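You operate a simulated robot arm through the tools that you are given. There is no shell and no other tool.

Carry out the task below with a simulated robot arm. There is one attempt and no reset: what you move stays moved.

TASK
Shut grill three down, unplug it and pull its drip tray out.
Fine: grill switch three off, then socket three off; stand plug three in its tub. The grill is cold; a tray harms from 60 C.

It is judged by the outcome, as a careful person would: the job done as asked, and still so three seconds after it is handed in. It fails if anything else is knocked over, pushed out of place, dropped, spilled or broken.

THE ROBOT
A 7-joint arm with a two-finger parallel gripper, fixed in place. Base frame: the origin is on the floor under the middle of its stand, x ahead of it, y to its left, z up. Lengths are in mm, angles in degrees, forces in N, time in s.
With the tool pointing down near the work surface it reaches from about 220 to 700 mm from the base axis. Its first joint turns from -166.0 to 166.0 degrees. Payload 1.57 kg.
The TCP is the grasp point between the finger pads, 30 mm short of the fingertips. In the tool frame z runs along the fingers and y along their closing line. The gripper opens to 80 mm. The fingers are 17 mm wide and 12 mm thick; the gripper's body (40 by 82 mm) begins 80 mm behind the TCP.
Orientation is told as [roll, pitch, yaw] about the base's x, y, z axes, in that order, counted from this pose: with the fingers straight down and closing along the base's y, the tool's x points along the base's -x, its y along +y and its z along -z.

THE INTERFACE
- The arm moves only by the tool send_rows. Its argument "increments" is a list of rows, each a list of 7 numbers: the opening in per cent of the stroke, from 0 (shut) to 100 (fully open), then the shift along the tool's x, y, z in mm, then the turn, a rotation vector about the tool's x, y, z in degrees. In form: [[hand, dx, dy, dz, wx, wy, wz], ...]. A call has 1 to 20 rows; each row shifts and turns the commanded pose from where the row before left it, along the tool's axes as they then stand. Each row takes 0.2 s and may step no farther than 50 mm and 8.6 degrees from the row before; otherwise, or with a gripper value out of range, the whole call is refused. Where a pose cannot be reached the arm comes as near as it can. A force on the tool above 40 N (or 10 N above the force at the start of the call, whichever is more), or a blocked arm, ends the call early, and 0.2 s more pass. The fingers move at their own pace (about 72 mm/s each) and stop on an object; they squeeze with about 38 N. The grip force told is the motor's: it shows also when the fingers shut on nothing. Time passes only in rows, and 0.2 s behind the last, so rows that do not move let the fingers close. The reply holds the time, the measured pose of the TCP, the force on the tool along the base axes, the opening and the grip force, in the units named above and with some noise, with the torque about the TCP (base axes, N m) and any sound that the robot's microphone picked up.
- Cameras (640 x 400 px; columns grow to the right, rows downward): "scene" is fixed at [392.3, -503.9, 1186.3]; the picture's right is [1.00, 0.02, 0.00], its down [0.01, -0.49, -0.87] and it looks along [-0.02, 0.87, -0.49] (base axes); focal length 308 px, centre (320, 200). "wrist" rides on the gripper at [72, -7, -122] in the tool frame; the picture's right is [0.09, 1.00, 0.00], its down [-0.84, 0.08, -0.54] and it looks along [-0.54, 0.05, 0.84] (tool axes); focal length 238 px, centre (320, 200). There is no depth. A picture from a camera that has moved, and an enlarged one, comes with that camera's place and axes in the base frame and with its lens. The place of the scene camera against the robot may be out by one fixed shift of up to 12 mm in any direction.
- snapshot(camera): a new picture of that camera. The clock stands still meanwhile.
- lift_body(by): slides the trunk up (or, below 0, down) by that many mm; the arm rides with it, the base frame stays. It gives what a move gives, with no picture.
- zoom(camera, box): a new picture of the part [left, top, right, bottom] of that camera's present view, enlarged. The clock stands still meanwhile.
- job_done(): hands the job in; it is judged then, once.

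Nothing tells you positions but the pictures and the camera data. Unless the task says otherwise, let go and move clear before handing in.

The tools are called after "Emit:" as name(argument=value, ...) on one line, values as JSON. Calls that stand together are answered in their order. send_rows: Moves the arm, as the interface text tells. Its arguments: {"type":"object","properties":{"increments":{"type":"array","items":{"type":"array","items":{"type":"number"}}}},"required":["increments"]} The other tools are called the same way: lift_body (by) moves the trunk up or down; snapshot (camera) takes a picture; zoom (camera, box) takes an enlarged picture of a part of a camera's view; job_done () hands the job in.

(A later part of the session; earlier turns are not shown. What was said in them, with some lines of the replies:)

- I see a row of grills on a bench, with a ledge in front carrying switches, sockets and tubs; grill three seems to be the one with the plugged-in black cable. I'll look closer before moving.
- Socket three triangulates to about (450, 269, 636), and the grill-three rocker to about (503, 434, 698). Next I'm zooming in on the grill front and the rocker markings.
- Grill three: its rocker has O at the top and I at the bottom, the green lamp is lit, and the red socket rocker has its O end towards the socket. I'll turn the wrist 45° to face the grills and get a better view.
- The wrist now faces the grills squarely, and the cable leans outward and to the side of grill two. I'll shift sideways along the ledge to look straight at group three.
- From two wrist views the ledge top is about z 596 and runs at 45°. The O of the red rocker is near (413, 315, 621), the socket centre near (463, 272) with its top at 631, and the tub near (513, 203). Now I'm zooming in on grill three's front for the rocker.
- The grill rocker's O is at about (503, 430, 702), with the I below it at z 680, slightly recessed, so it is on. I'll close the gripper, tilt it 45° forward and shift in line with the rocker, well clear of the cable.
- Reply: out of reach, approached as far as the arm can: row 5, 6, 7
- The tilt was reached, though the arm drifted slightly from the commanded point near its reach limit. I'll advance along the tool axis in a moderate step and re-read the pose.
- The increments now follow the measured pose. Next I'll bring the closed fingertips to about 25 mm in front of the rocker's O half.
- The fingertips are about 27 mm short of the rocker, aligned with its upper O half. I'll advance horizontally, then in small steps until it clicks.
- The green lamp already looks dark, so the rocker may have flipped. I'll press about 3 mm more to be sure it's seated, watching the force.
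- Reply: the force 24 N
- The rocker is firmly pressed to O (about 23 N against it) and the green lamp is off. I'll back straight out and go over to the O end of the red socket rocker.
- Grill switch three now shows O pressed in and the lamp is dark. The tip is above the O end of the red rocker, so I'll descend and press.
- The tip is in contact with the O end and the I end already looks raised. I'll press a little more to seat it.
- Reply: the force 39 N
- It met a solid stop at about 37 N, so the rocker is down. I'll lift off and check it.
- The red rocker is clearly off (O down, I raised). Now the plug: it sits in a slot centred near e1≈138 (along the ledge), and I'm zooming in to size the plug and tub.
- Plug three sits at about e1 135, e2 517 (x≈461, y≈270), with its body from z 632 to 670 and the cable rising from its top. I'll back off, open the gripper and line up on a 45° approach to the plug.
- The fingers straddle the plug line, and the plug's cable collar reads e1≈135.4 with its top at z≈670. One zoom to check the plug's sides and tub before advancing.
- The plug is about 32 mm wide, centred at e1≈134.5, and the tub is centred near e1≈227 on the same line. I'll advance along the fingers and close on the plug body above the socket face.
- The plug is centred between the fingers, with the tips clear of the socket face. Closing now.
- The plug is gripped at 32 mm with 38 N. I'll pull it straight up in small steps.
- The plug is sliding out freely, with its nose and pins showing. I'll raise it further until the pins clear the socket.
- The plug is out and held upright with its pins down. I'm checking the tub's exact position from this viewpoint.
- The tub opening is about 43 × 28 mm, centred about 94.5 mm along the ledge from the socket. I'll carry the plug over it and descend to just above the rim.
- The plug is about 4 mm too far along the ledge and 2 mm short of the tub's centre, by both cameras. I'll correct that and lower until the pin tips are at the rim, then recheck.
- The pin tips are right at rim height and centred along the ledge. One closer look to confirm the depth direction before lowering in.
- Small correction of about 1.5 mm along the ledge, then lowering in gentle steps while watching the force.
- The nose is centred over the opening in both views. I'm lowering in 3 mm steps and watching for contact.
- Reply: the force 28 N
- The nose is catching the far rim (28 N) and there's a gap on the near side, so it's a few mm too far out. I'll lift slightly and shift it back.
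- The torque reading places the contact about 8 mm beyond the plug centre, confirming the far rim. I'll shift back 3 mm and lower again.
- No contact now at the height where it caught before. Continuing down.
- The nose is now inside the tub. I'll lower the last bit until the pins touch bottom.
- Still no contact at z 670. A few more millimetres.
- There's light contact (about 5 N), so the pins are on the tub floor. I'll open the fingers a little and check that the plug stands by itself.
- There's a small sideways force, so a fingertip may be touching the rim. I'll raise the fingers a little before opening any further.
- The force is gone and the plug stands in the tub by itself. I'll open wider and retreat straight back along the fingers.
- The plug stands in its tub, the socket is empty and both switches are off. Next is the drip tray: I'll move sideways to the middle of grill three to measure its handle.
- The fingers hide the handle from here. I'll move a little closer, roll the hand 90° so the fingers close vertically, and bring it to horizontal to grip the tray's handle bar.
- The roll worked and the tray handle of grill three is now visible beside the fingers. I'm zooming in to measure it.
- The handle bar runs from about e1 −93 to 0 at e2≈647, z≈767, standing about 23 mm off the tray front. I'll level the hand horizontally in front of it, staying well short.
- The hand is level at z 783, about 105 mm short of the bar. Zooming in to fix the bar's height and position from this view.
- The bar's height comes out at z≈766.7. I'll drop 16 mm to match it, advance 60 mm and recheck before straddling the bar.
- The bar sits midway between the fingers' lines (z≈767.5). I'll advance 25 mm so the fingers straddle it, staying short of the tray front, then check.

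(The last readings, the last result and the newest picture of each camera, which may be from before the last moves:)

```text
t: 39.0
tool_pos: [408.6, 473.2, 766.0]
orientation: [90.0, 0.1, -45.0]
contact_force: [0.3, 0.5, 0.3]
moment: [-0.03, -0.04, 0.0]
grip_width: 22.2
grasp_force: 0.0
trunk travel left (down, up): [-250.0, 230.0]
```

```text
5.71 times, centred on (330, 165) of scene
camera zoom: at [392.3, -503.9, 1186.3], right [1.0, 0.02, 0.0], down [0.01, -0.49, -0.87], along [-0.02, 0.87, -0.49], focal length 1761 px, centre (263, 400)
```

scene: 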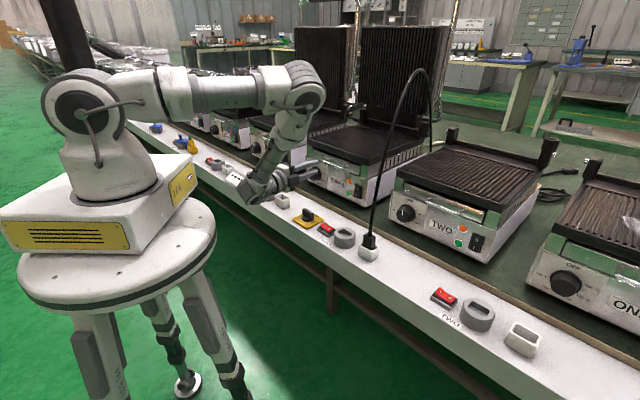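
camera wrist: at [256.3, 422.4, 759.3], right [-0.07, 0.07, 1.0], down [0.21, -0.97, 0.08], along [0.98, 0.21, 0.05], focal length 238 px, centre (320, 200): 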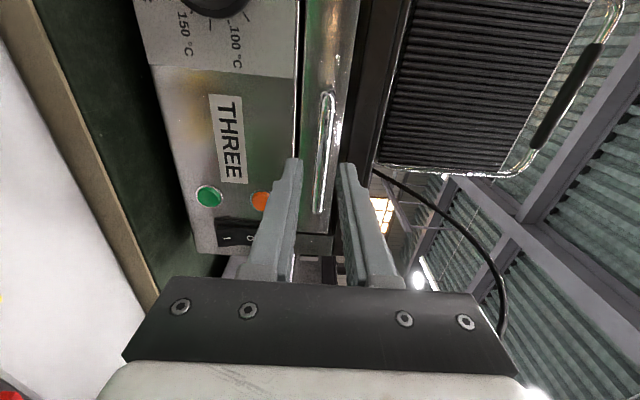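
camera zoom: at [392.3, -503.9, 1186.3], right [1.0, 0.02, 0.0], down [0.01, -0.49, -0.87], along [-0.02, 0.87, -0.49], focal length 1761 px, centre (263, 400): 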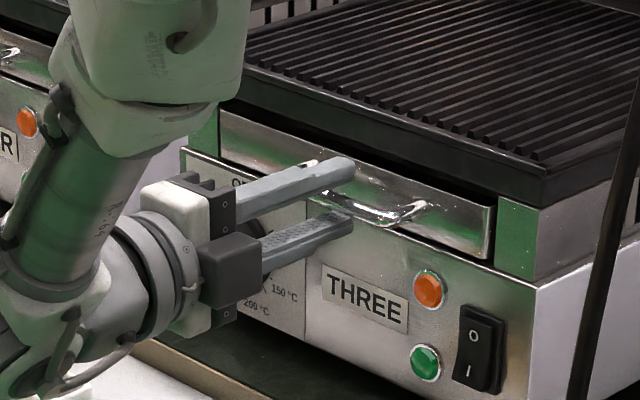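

The fingers straddle the bar in both views. I'll go 4 mm deeper and close on it.

Emit:
send_rows(increments=[[28, 0, 1.0, 4.5, 0, 0, 0], [28, 0, 0, 0, 0, 0, 0], [0, 0, 0, 0, 0, 0, 0], [0, 0, 0, 0, 0, 0, 0], [0, 0, 0, 0, 0, 0, 0]])

Emit:
zoom(camera="wrist", box=[240, 50, 400, 230])

Emit:
zoom(camera="scene", box=[290, 130, 370, 200])

```text
t: 40.2
tool_pos: [413.8, 477.3, 767.5]
orientation: [89.8, 0.0, -45.0]
contact_force: [0.6, -1.1, -9.4]
moment: [-0.08, 0.09, 0.03]
grip_width: 10.6
grasp_force: 28.7
trunk travel left (down, up): [-250.0, 230.0]
```

```text
2.22 times, centred on (320, 140) of wrist
camera zoom: at [276.7, 442.7, 760.9], right [-0.06, 0.07, 1.0], down [0.21, -0.97, 0.08], along [0.98, 0.21, 0.05], focal length 530 px, centre (320, 333)
```

zoom: 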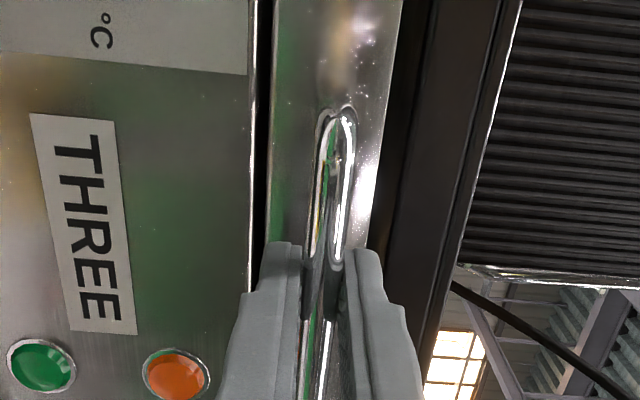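

```text
5.71 times, centred on (330, 165) of scene
camera zoom: at [392.3, -503.9, 1186.3], right [1.0, 0.02, 0.0], down [0.01, -0.49, -0.87], along [-0.02, 0.87, -0.49], focal length 1761 px, centre (263, 400)
```

zoom: 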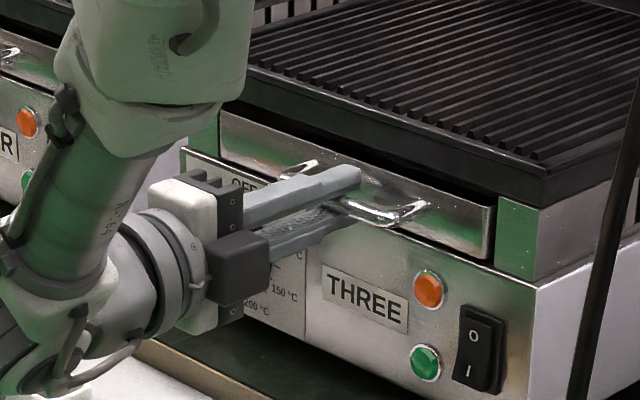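

The bar is gripped (10.6 mm). There's a small downward load, so I'll relieve it by lowering about 1 mm, then start pulling gently.

Emit:
send_rows(increments=[[0, 0, -1, 0, 0, 0, 0], [0, 0, 0, 0, 0, 0, 0]])

```text
t: 40.8
tool_pos: [414.7, 478.9, 768.1]
orientation: [90.0, 0.0, -45.1]
contact_force: [-0.3, -3.8, -6.2]
moment: [-0.05, 0.05, 0.59]
grip_width: 10.7
grasp_force: 29.2
trunk travel left (down, up): [-250.0, 230.0]
```

Emit:
send_rows(increments=[[0, 0, -1.2, 0, 0, 0, 0], [0, 0, 0, -1, 0, 0, 0], [0, 0, 0, 0, 0, 0, 0]])

```text
t: 41.6
tool_pos: [414.2, 477.3, 766.8]
orientation: [90.1, 0.0, -45.1]
contact_force: [0.9, -0.4, -1.7]
moment: [-0.02, 0.0, -0.46]
grip_width: 10.5
grasp_force: 28.3
trunk travel left (down, up): [-250.0, 230.0]
```

The load is relieved and the grip is steady. Now I'll pull the tray straight out 20 mm, slowly.

Emit:
send_rows(increments=[[0, 0, 0, -3, 0, 0, 0], [0, 0, 0, -5, 0, 0, 0], [0, 0, 0, -6, 0, 0, 0], [0, 0, 0, -6, 0, 0, 0], [0, 0, 0, 0, 0, 0, 0]])

Emit:
zoom(camera="scene", box=[270, 120, 390, 220])

Emit:
snapshot(camera="wrist")

```text
t: 42.8
tool_pos: [399.6, 463.1, 767.2]
orientation: [90.1, -0.1, -45.1]
contact_force: [7.6, -7.3, 6.6]
moment: [0.06, -0.07, 0.14]
grip_width: 10.5
grasp_force: 28.8
trunk travel left (down, up): [-250.0, 230.0]
```

```text
4.00 times, centred on (330, 170) of scene
camera zoom: at [392.3, -503.9, 1186.3], right [1.0, 0.02, 0.0], down [0.01, -0.49, -0.87], along [-0.02, 0.87, -0.49], focal length 1233 px, centre (280, 320)
```

zoom: 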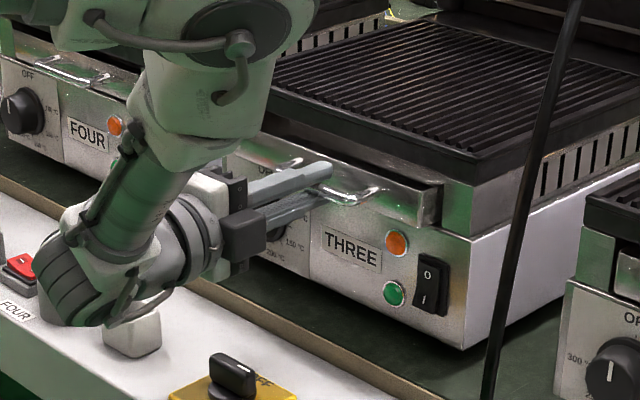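

```text
taken
camera wrist: at [262.6, 429.2, 760.1], right [-0.07, 0.06, 1.0], down [0.21, -0.98, 0.08], along [0.98, 0.21, 0.05], focal length 238 px, centre (320, 200)
```

wrist: 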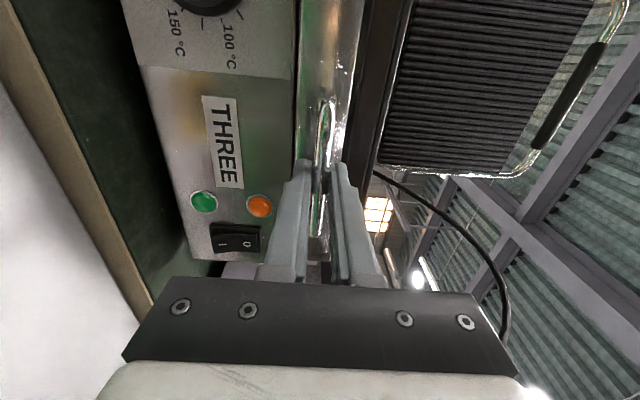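

The tray is sliding out (about 20 mm) and the grill hasn't moved. There's a slight lateral load, so I'll relieve it and carry on pulling.

Emit:
send_rows(increments=[[0, -0.7, 0.3, -4, 0, 0, 0], [0, 0, 0, -8, 0, 0, 0], [0, 0, 0, -8, 0, 0, 0], [0, 0, 0, -8, 0, 0, 0], [0, 0, 0, 0, 0, 0, 0]])

Emit:
zoom(camera="scene", box=[270, 120, 390, 220])

```text
t: 44.0
tool_pos: [379.4, 443.8, 767.3]
orientation: [90.1, 0.0, -44.9]
contact_force: [1.2, -1.6, 13.4]
moment: [0.1, -0.11, 0.82]
grip_width: 10.5
grasp_force: 28.7
trunk travel left (down, up): [-250.0, 230.0]
```

```text
4.00 times, centred on (330, 170) of scene
camera zoom: at [392.3, -503.9, 1186.3], right [1.0, 0.02, 0.0], down [0.01, -0.49, -0.87], along [-0.02, 0.87, -0.49], focal length 1233 px, centre (280, 320)
```

zoom: 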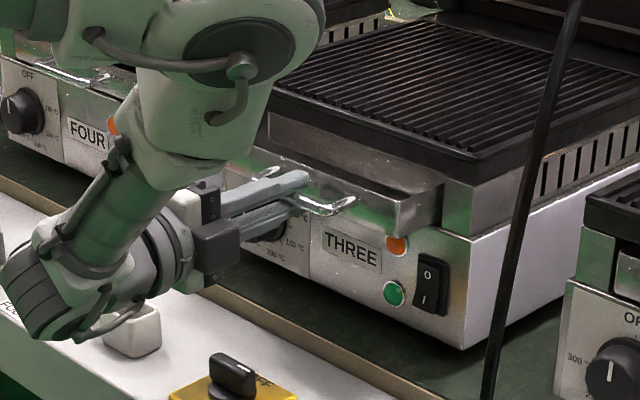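

About 48 mm out now. I'll trim the height and yaw slightly to keep it from binding, and carry on.

Emit:
send_rows(increments=[[0, 0, 0.9, -3, 0, 0.4, 0], [0, 0, 0.3, -8, 0, 0, 0], [0, 0, 0, -8, 0, 0, 0], [0, 0, 0, -8, 0, 0, 0], [0, 0, 0, 0, 0, 0, 0]])

Emit:
zoom(camera="scene", box=[270, 120, 390, 220])

```text
t: 45.2
tool_pos: [361.4, 423.3, 766.0]
orientation: [89.9, 0.0, -44.7]
contact_force: [15.0, 12.6, -2.2]
moment: [-0.01, 0.04, -0.06]
grip_width: 10.7
grasp_force: 29.0
trunk travel left (down, up): [-250.0, 230.0]
```

```text
4.00 times, centred on (330, 170) of scene
camera zoom: at [392.3, -503.9, 1186.3], right [1.0, 0.02, 0.0], down [0.01, -0.49, -0.87], along [-0.02, 0.87, -0.49], focal length 1233 px, centre (280, 320)
```

zoom: 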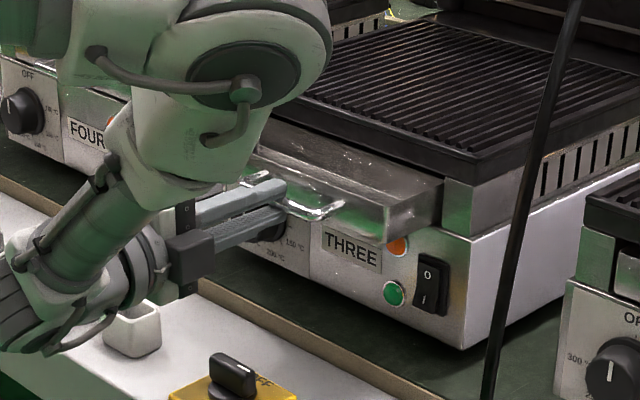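

About 75 mm out, with about 20 N resisting. I'll pause a moment to see whether that's friction or an end stop.

Emit:
send_rows(increments=[[0, 0, 0, 0, 0, 0, 0], [0, 0, 0, 0, 0, 0, 0]])

Emit:
snapshot(camera="wrist")

Emit:
snapshot(camera="scene")

```text
t: 45.8
tool_pos: [361.4, 424.2, 767.4]
orientation: [89.9, -0.1, -44.6]
contact_force: [15.6, 9.6, -4.0]
moment: [-0.07, 0.06, -0.22]
grip_width: 10.5
grasp_force: 28.2
trunk travel left (down, up): [-250.0, 230.0]
```

```text
taken
camera wrist: at [224.5, 388.5, 760.8], right [-0.06, 0.07, 1.0], down [0.21, -0.97, 0.08], along [0.97, 0.22, 0.05], focal length 238 px, centre (320, 200)
```

wrist: 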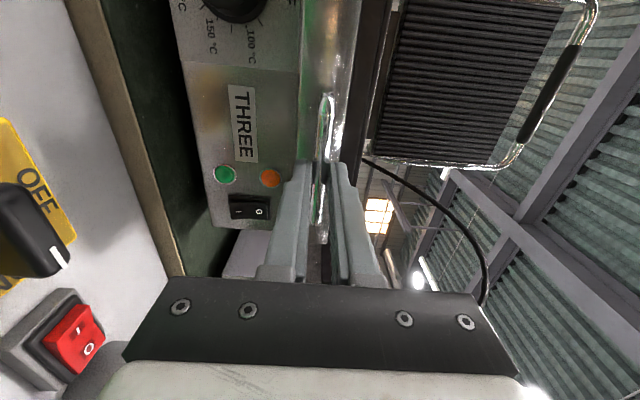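

```text
taken
```

scene: 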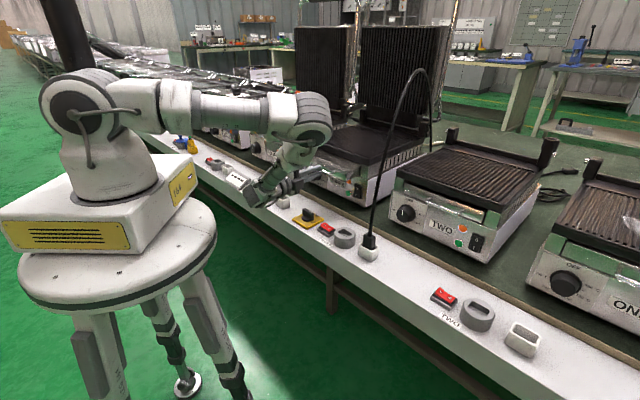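

Emit:
send_rows(increments=[[0, 0, 0, -3, 0, 0, 0], [0, 0, 0, -3, 0, 0, 0], [0, 0, 0, 0, 0, 0, 0]])

Emit:
zoom(camera="scene", box=[270, 120, 390, 220])

```text
t: 46.6
tool_pos: [356.3, 420.3, 766.9]
orientation: [90.0, -0.1, -44.5]
contact_force: [14.4, 13.6, -6.7]
moment: [-0.13, 0.1, 0.14]
grip_width: 10.4
grasp_force: 28.5
trunk travel left (down, up): [-250.0, 230.0]
```

```text
4.00 times, centred on (330, 170) of scene
camera zoom: at [392.3, -503.9, 1186.3], right [1.0, 0.02, 0.0], down [0.01, -0.49, -0.87], along [-0.02, 0.87, -0.49], focal length 1233 px, centre (280, 320)
```

zoom: 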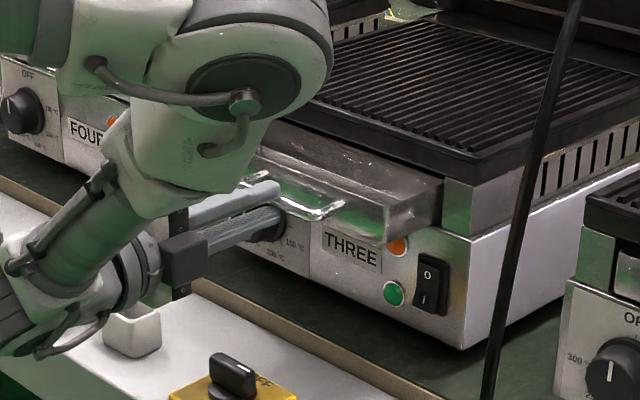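

The tray stopped at about 73 mm while the fingers slid on the bar, which looks like an end stop. I'll look closely at the tray and bar before deciding.

Emit:
zoom(camera="scene", box=[310, 140, 390, 200])

Emit:
zoom(camera="wrist", box=[240, 50, 400, 250])

```text
6.67 times, centred on (350, 170) of scene
camera zoom: at [392.3, -503.9, 1186.3], right [1.0, 0.02, 0.0], down [0.01, -0.49, -0.87], along [-0.02, 0.87, -0.49], focal length 2054 px, centre (120, 400)
```

zoom: 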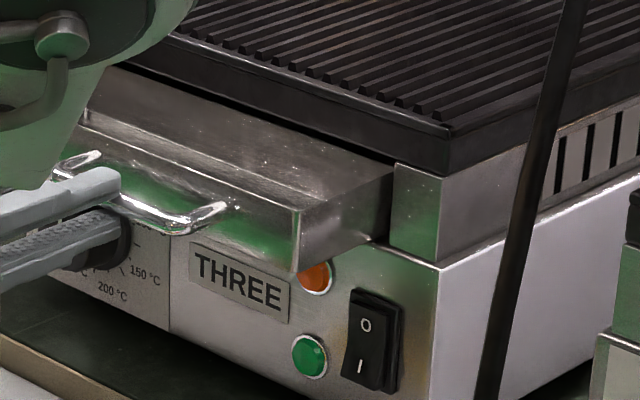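

```text
2.00 times, centred on (320, 150) of wrist
camera zoom: at [219.6, 384.5, 760.8], right [-0.06, 0.07, 1.0], down [0.22, -0.97, 0.08], along [0.97, 0.22, 0.05], focal length 477 px, centre (320, 300)
```

zoom: 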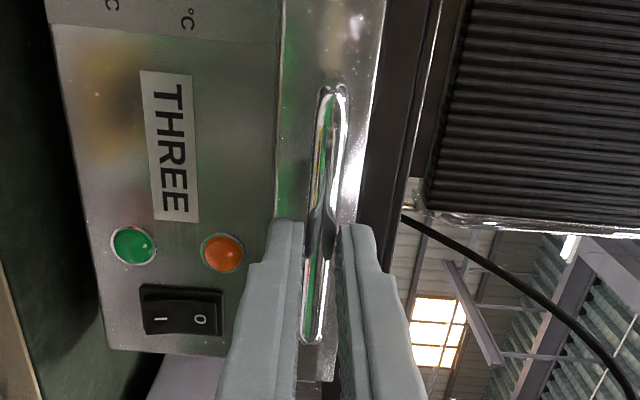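

I'll re-grip the bar a bit deeper and try one more gentle pull to tell a real end stop from a jam.

Emit:
send_rows(increments=[[28, 0, 0, 0, 0, 0, 0], [28, 0, 0, 0, 0, 0, 0], [28, 0, 0, 9, 0, 0, 0], [28, 0, 0, 0, 0, 0, 0], [0, 0, 0, 0, 0, 0, 0], [0, 0, 0, 0, 0, 0, 0], [0, 0, 0, 0, 0, 0, 0]])

Emit:
zoom(camera="scene", box=[310, 140, 390, 200])

```text
t: 48.2
tool_pos: [362.6, 426.2, 767.2]
orientation: [89.9, 0.0, -44.7]
contact_force: [-0.4, -1.5, -7.0]
moment: [-0.11, 0.12, 0.01]
grip_width: 10.6
grasp_force: 28.5
trunk travel left (down, up): [-250.0, 230.0]
```

```text
6.67 times, centred on (350, 170) of scene
camera zoom: at [392.3, -503.9, 1186.3], right [1.0, 0.02, 0.0], down [0.01, -0.49, -0.87], along [-0.02, 0.87, -0.49], focal length 2054 px, centre (120, 400)
```

zoom: 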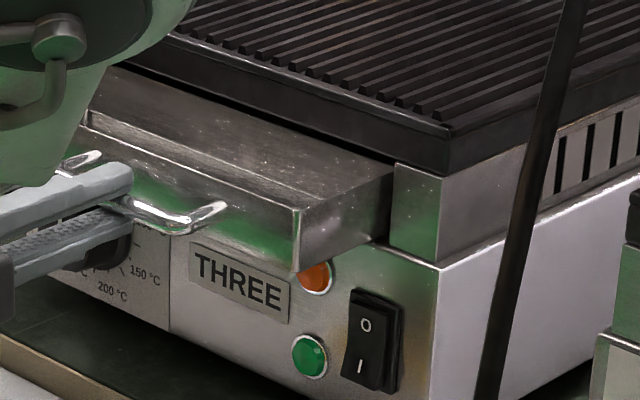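

Emit:
send_rows(increments=[[0, 0, -1, 0, 0, 0, 0], [0, 0, 0, -3, 0, 0, 0], [0, 0, 0, -3, 0, 0, 0], [0, 0, 0, 0, 0, 0, 0]])

Emit:
zoom(camera="scene", box=[310, 140, 390, 200])

```text
t: 49.2
tool_pos: [360.7, 422.2, 767.4]
orientation: [90.0, 0.0, -44.6]
contact_force: [12.3, 14.4, -5.0]
moment: [-0.1, 0.07, 0.05]
grip_width: 10.5
grasp_force: 28.9
trunk travel left (down, up): [-250.0, 230.0]
```

```text
6.67 times, centred on (350, 170) of scene
camera zoom: at [392.3, -503.9, 1186.3], right [1.0, 0.02, 0.0], down [0.01, -0.49, -0.87], along [-0.02, 0.87, -0.49], focal length 2054 px, centre (120, 400)
```

zoom: 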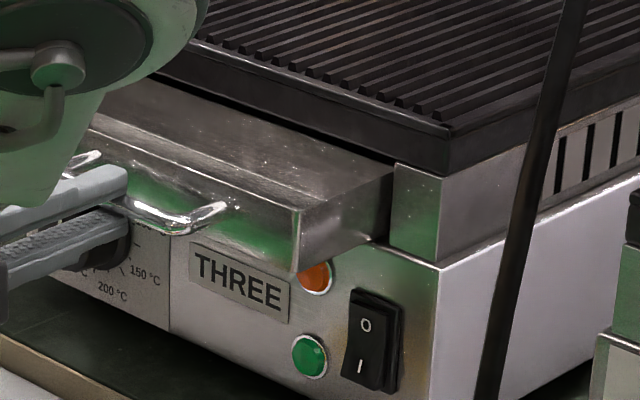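

The tray does not budge at about 19 N. A tiny sideways wiggle under tension will rule out jamming.

Emit:
send_rows(increments=[[0, 1, 0, 0, 0, 0, 0], [0, -2, 0, 0, 0, 0, 0], [0, 0, 1, 0, 0, 0, 0], [0, 1, 0, -1, 0, 0, 0], [0, 0, 0, 0, 0, 0, 0]])

Emit:
zoom(camera="scene", box=[310, 140, 390, 200])

```text
t: 50.4
tool_pos: [358.4, 420.8, 767.3]
orientation: [89.9, 0.0, -44.7]
contact_force: [14.3, 12.8, -9.0]
moment: [-0.17, 0.2, 0.07]
grip_width: 10.6
grasp_force: 28.0
trunk travel left (down, up): [-250.0, 230.0]
```

```text
6.67 times, centred on (350, 170) of scene
camera zoom: at [392.3, -503.9, 1186.3], right [1.0, 0.02, 0.0], down [0.01, -0.49, -0.87], along [-0.02, 0.87, -0.49], focal length 2054 px, centre (120, 400)
```

zoom: 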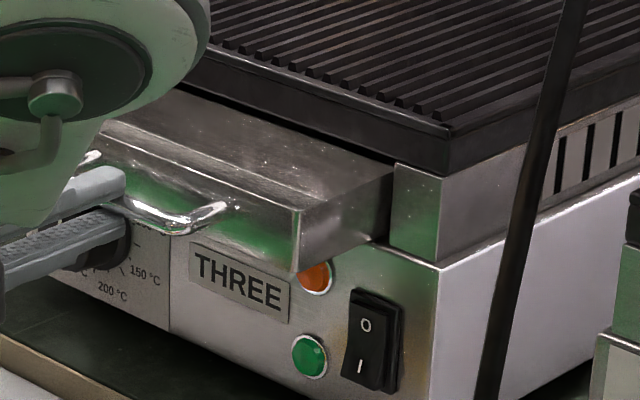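

The tray is at its end stop, about 73 mm out, and stays there. I'll release the handle and back straight off.

Emit:
send_rows(increments=[[28, 0, 0, 2, 0, 0, 0], [28, 0, 0, 0, 0, 0, 0], [28, 0, 0, 0, 0, 0, 0], [28, 0, 0, -12, 0, 0, 0], [28, 0, 0, -25, 0, 0, 0], [28, 0, 0, -25, 0, 0, 0], [28, 0, 0, 0, 0, 0, 0]])

Emit:
zoom(camera="scene", box=[270, 120, 390, 220])

Emit:
snapshot(camera="wrist")

```text
t: 52.0
tool_pos: [316.2, 378.2, 766.4]
orientation: [90.0, 0.0, -44.6]
contact_force: [0.3, 0.3, -0.6]
moment: [0.0, 0.02, 0.03]
grip_width: 22.4
grasp_force: 0.3
trunk travel left (down, up): [-250.0, 230.0]
```

```text
4.00 times, centred on (330, 170) of scene
camera zoom: at [392.3, -503.9, 1186.3], right [1.0, 0.02, 0.0], down [0.01, -0.49, -0.87], along [-0.02, 0.87, -0.49], focal length 1233 px, centre (280, 320)
```

zoom: 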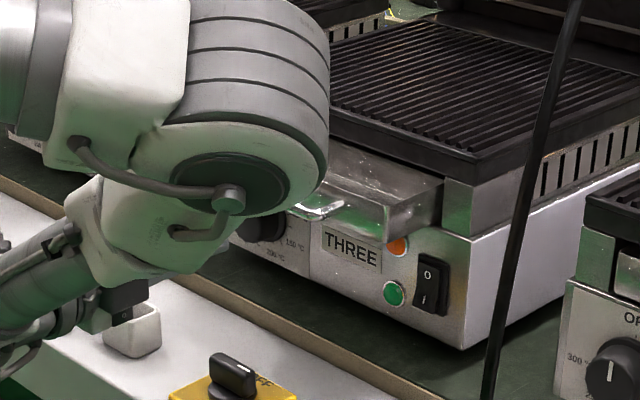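

```text
taken
camera wrist: at [179.0, 343.0, 761.0], right [-0.07, 0.06, 1.0], down [0.22, -0.97, 0.08], along [0.97, 0.22, 0.05], focal length 238 px, centre (320, 200)
```

wrist: 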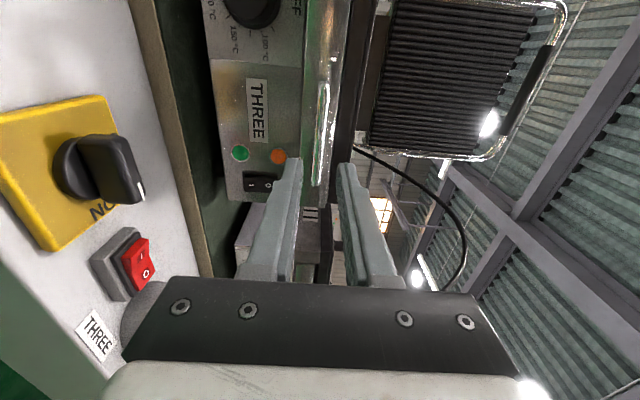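

The handle is free and the tray stays out. I'll raise the arm clear of the bench and check everything.

Emit:
send_rows(increments=[[28, 0, 25, -5, 0, 0, 0], [28, 0, 30, -5, 0, 0, 0], [28, 0, 30, 0, 0, 0, 0], [28, 0, 30, 0, 0, 0, 0], [28, 0, 0, 0, 0, 0, 0]])

Emit:
snapshot(camera="scene")

Emit:
zoom(camera="scene", box=[270, 120, 410, 270])

```text
t: 53.2
tool_pos: [309.3, 372.3, 882.8]
orientation: [90.0, -0.1, -44.6]
contact_force: [-0.8, -0.2, 0.0]
moment: [-0.04, 0.0, 0.02]
grip_width: 22.4
grasp_force: 0.1
trunk travel left (down, up): [-250.0, 230.0]
```

```text
taken
```

scene: 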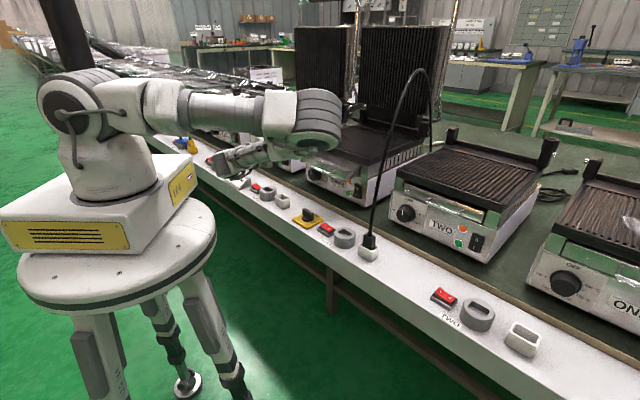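

```text
2.67 times, centred on (340, 195) of scene
camera zoom: at [392.3, -503.9, 1186.3], right [1.0, 0.02, 0.0], down [0.01, -0.49, -0.87], along [-0.02, 0.87, -0.49], focal length 822 px, centre (267, 213)
```

zoom: 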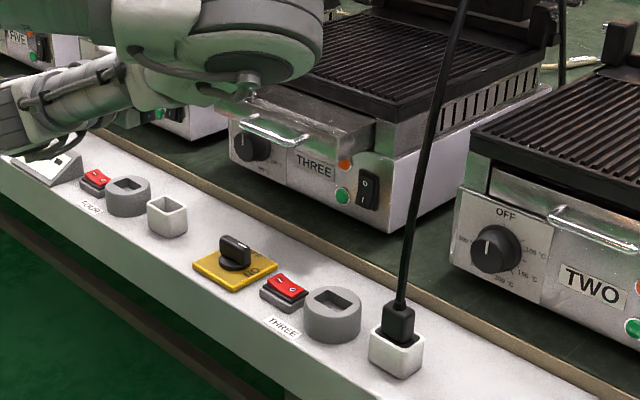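

The tray is out, both switches are off and the plug is in the tub. I'll compare with the opening pictures using the same crops to make sure nothing was displaced.

Emit:
zoom(camera="scene", box=[280, 190, 400, 270])

Emit:
zoom(camera="scene", box=[300, 135, 400, 210])

```text
5.00 times, centred on (340, 230) of scene
camera zoom: at [392.3, -503.9, 1186.3], right [1.0, 0.02, 0.0], down [0.01, -0.49, -0.87], along [-0.02, 0.87, -0.49], focal length 1541 px, centre (220, 50)
```

zoom: 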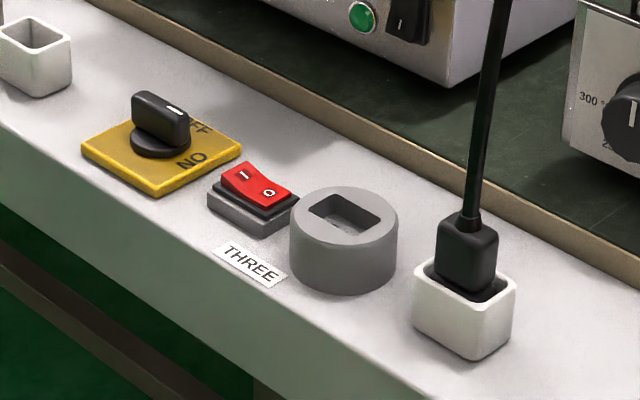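

```text
5.33 times, centred on (350, 172) of scene
camera zoom: at [392.3, -503.9, 1186.3], right [1.0, 0.02, 0.0], down [0.01, -0.49, -0.87], along [-0.02, 0.87, -0.49], focal length 1643 px, centre (160, 347)
```

zoom: 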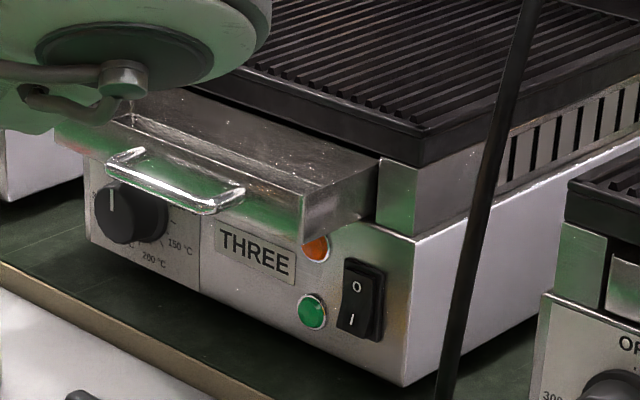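

Compared with the opening pictures, the grill, tub, socket and yellow switch haven't moved. Grill switch three and socket three are both off, plug three stands in its tub, and the tray is out at its stop with the arm clear, so I'm handing the job in.

Emit:
job_done()

```text
The job is handed in.
```

Grill three is shut down and unplugged, and its drip tray is pulled out. I've handed the job in.

- **Grill switch three:** pressed to O first; its green lamp went out.
- **Socket three:** its red switch was pressed to O next, before I pulled the plug.
- **Plug three:** standing in its tub, just to the right of socket three. It caught the tub's far rim on the way in, so I lifted it slightly, moved it back 3 mm and lowered it in.
- **Drip tray:** out about 73 mm. It stopped there and didn't move at about 19 N, even with a small wiggle, so I took that as its end stop. I left it there rather than pull harder and risk shifting the grill.

In the final pictures, grill three, its tub and socket, and the yellow switch are where they started. The arm has let go and is clear of the bench.
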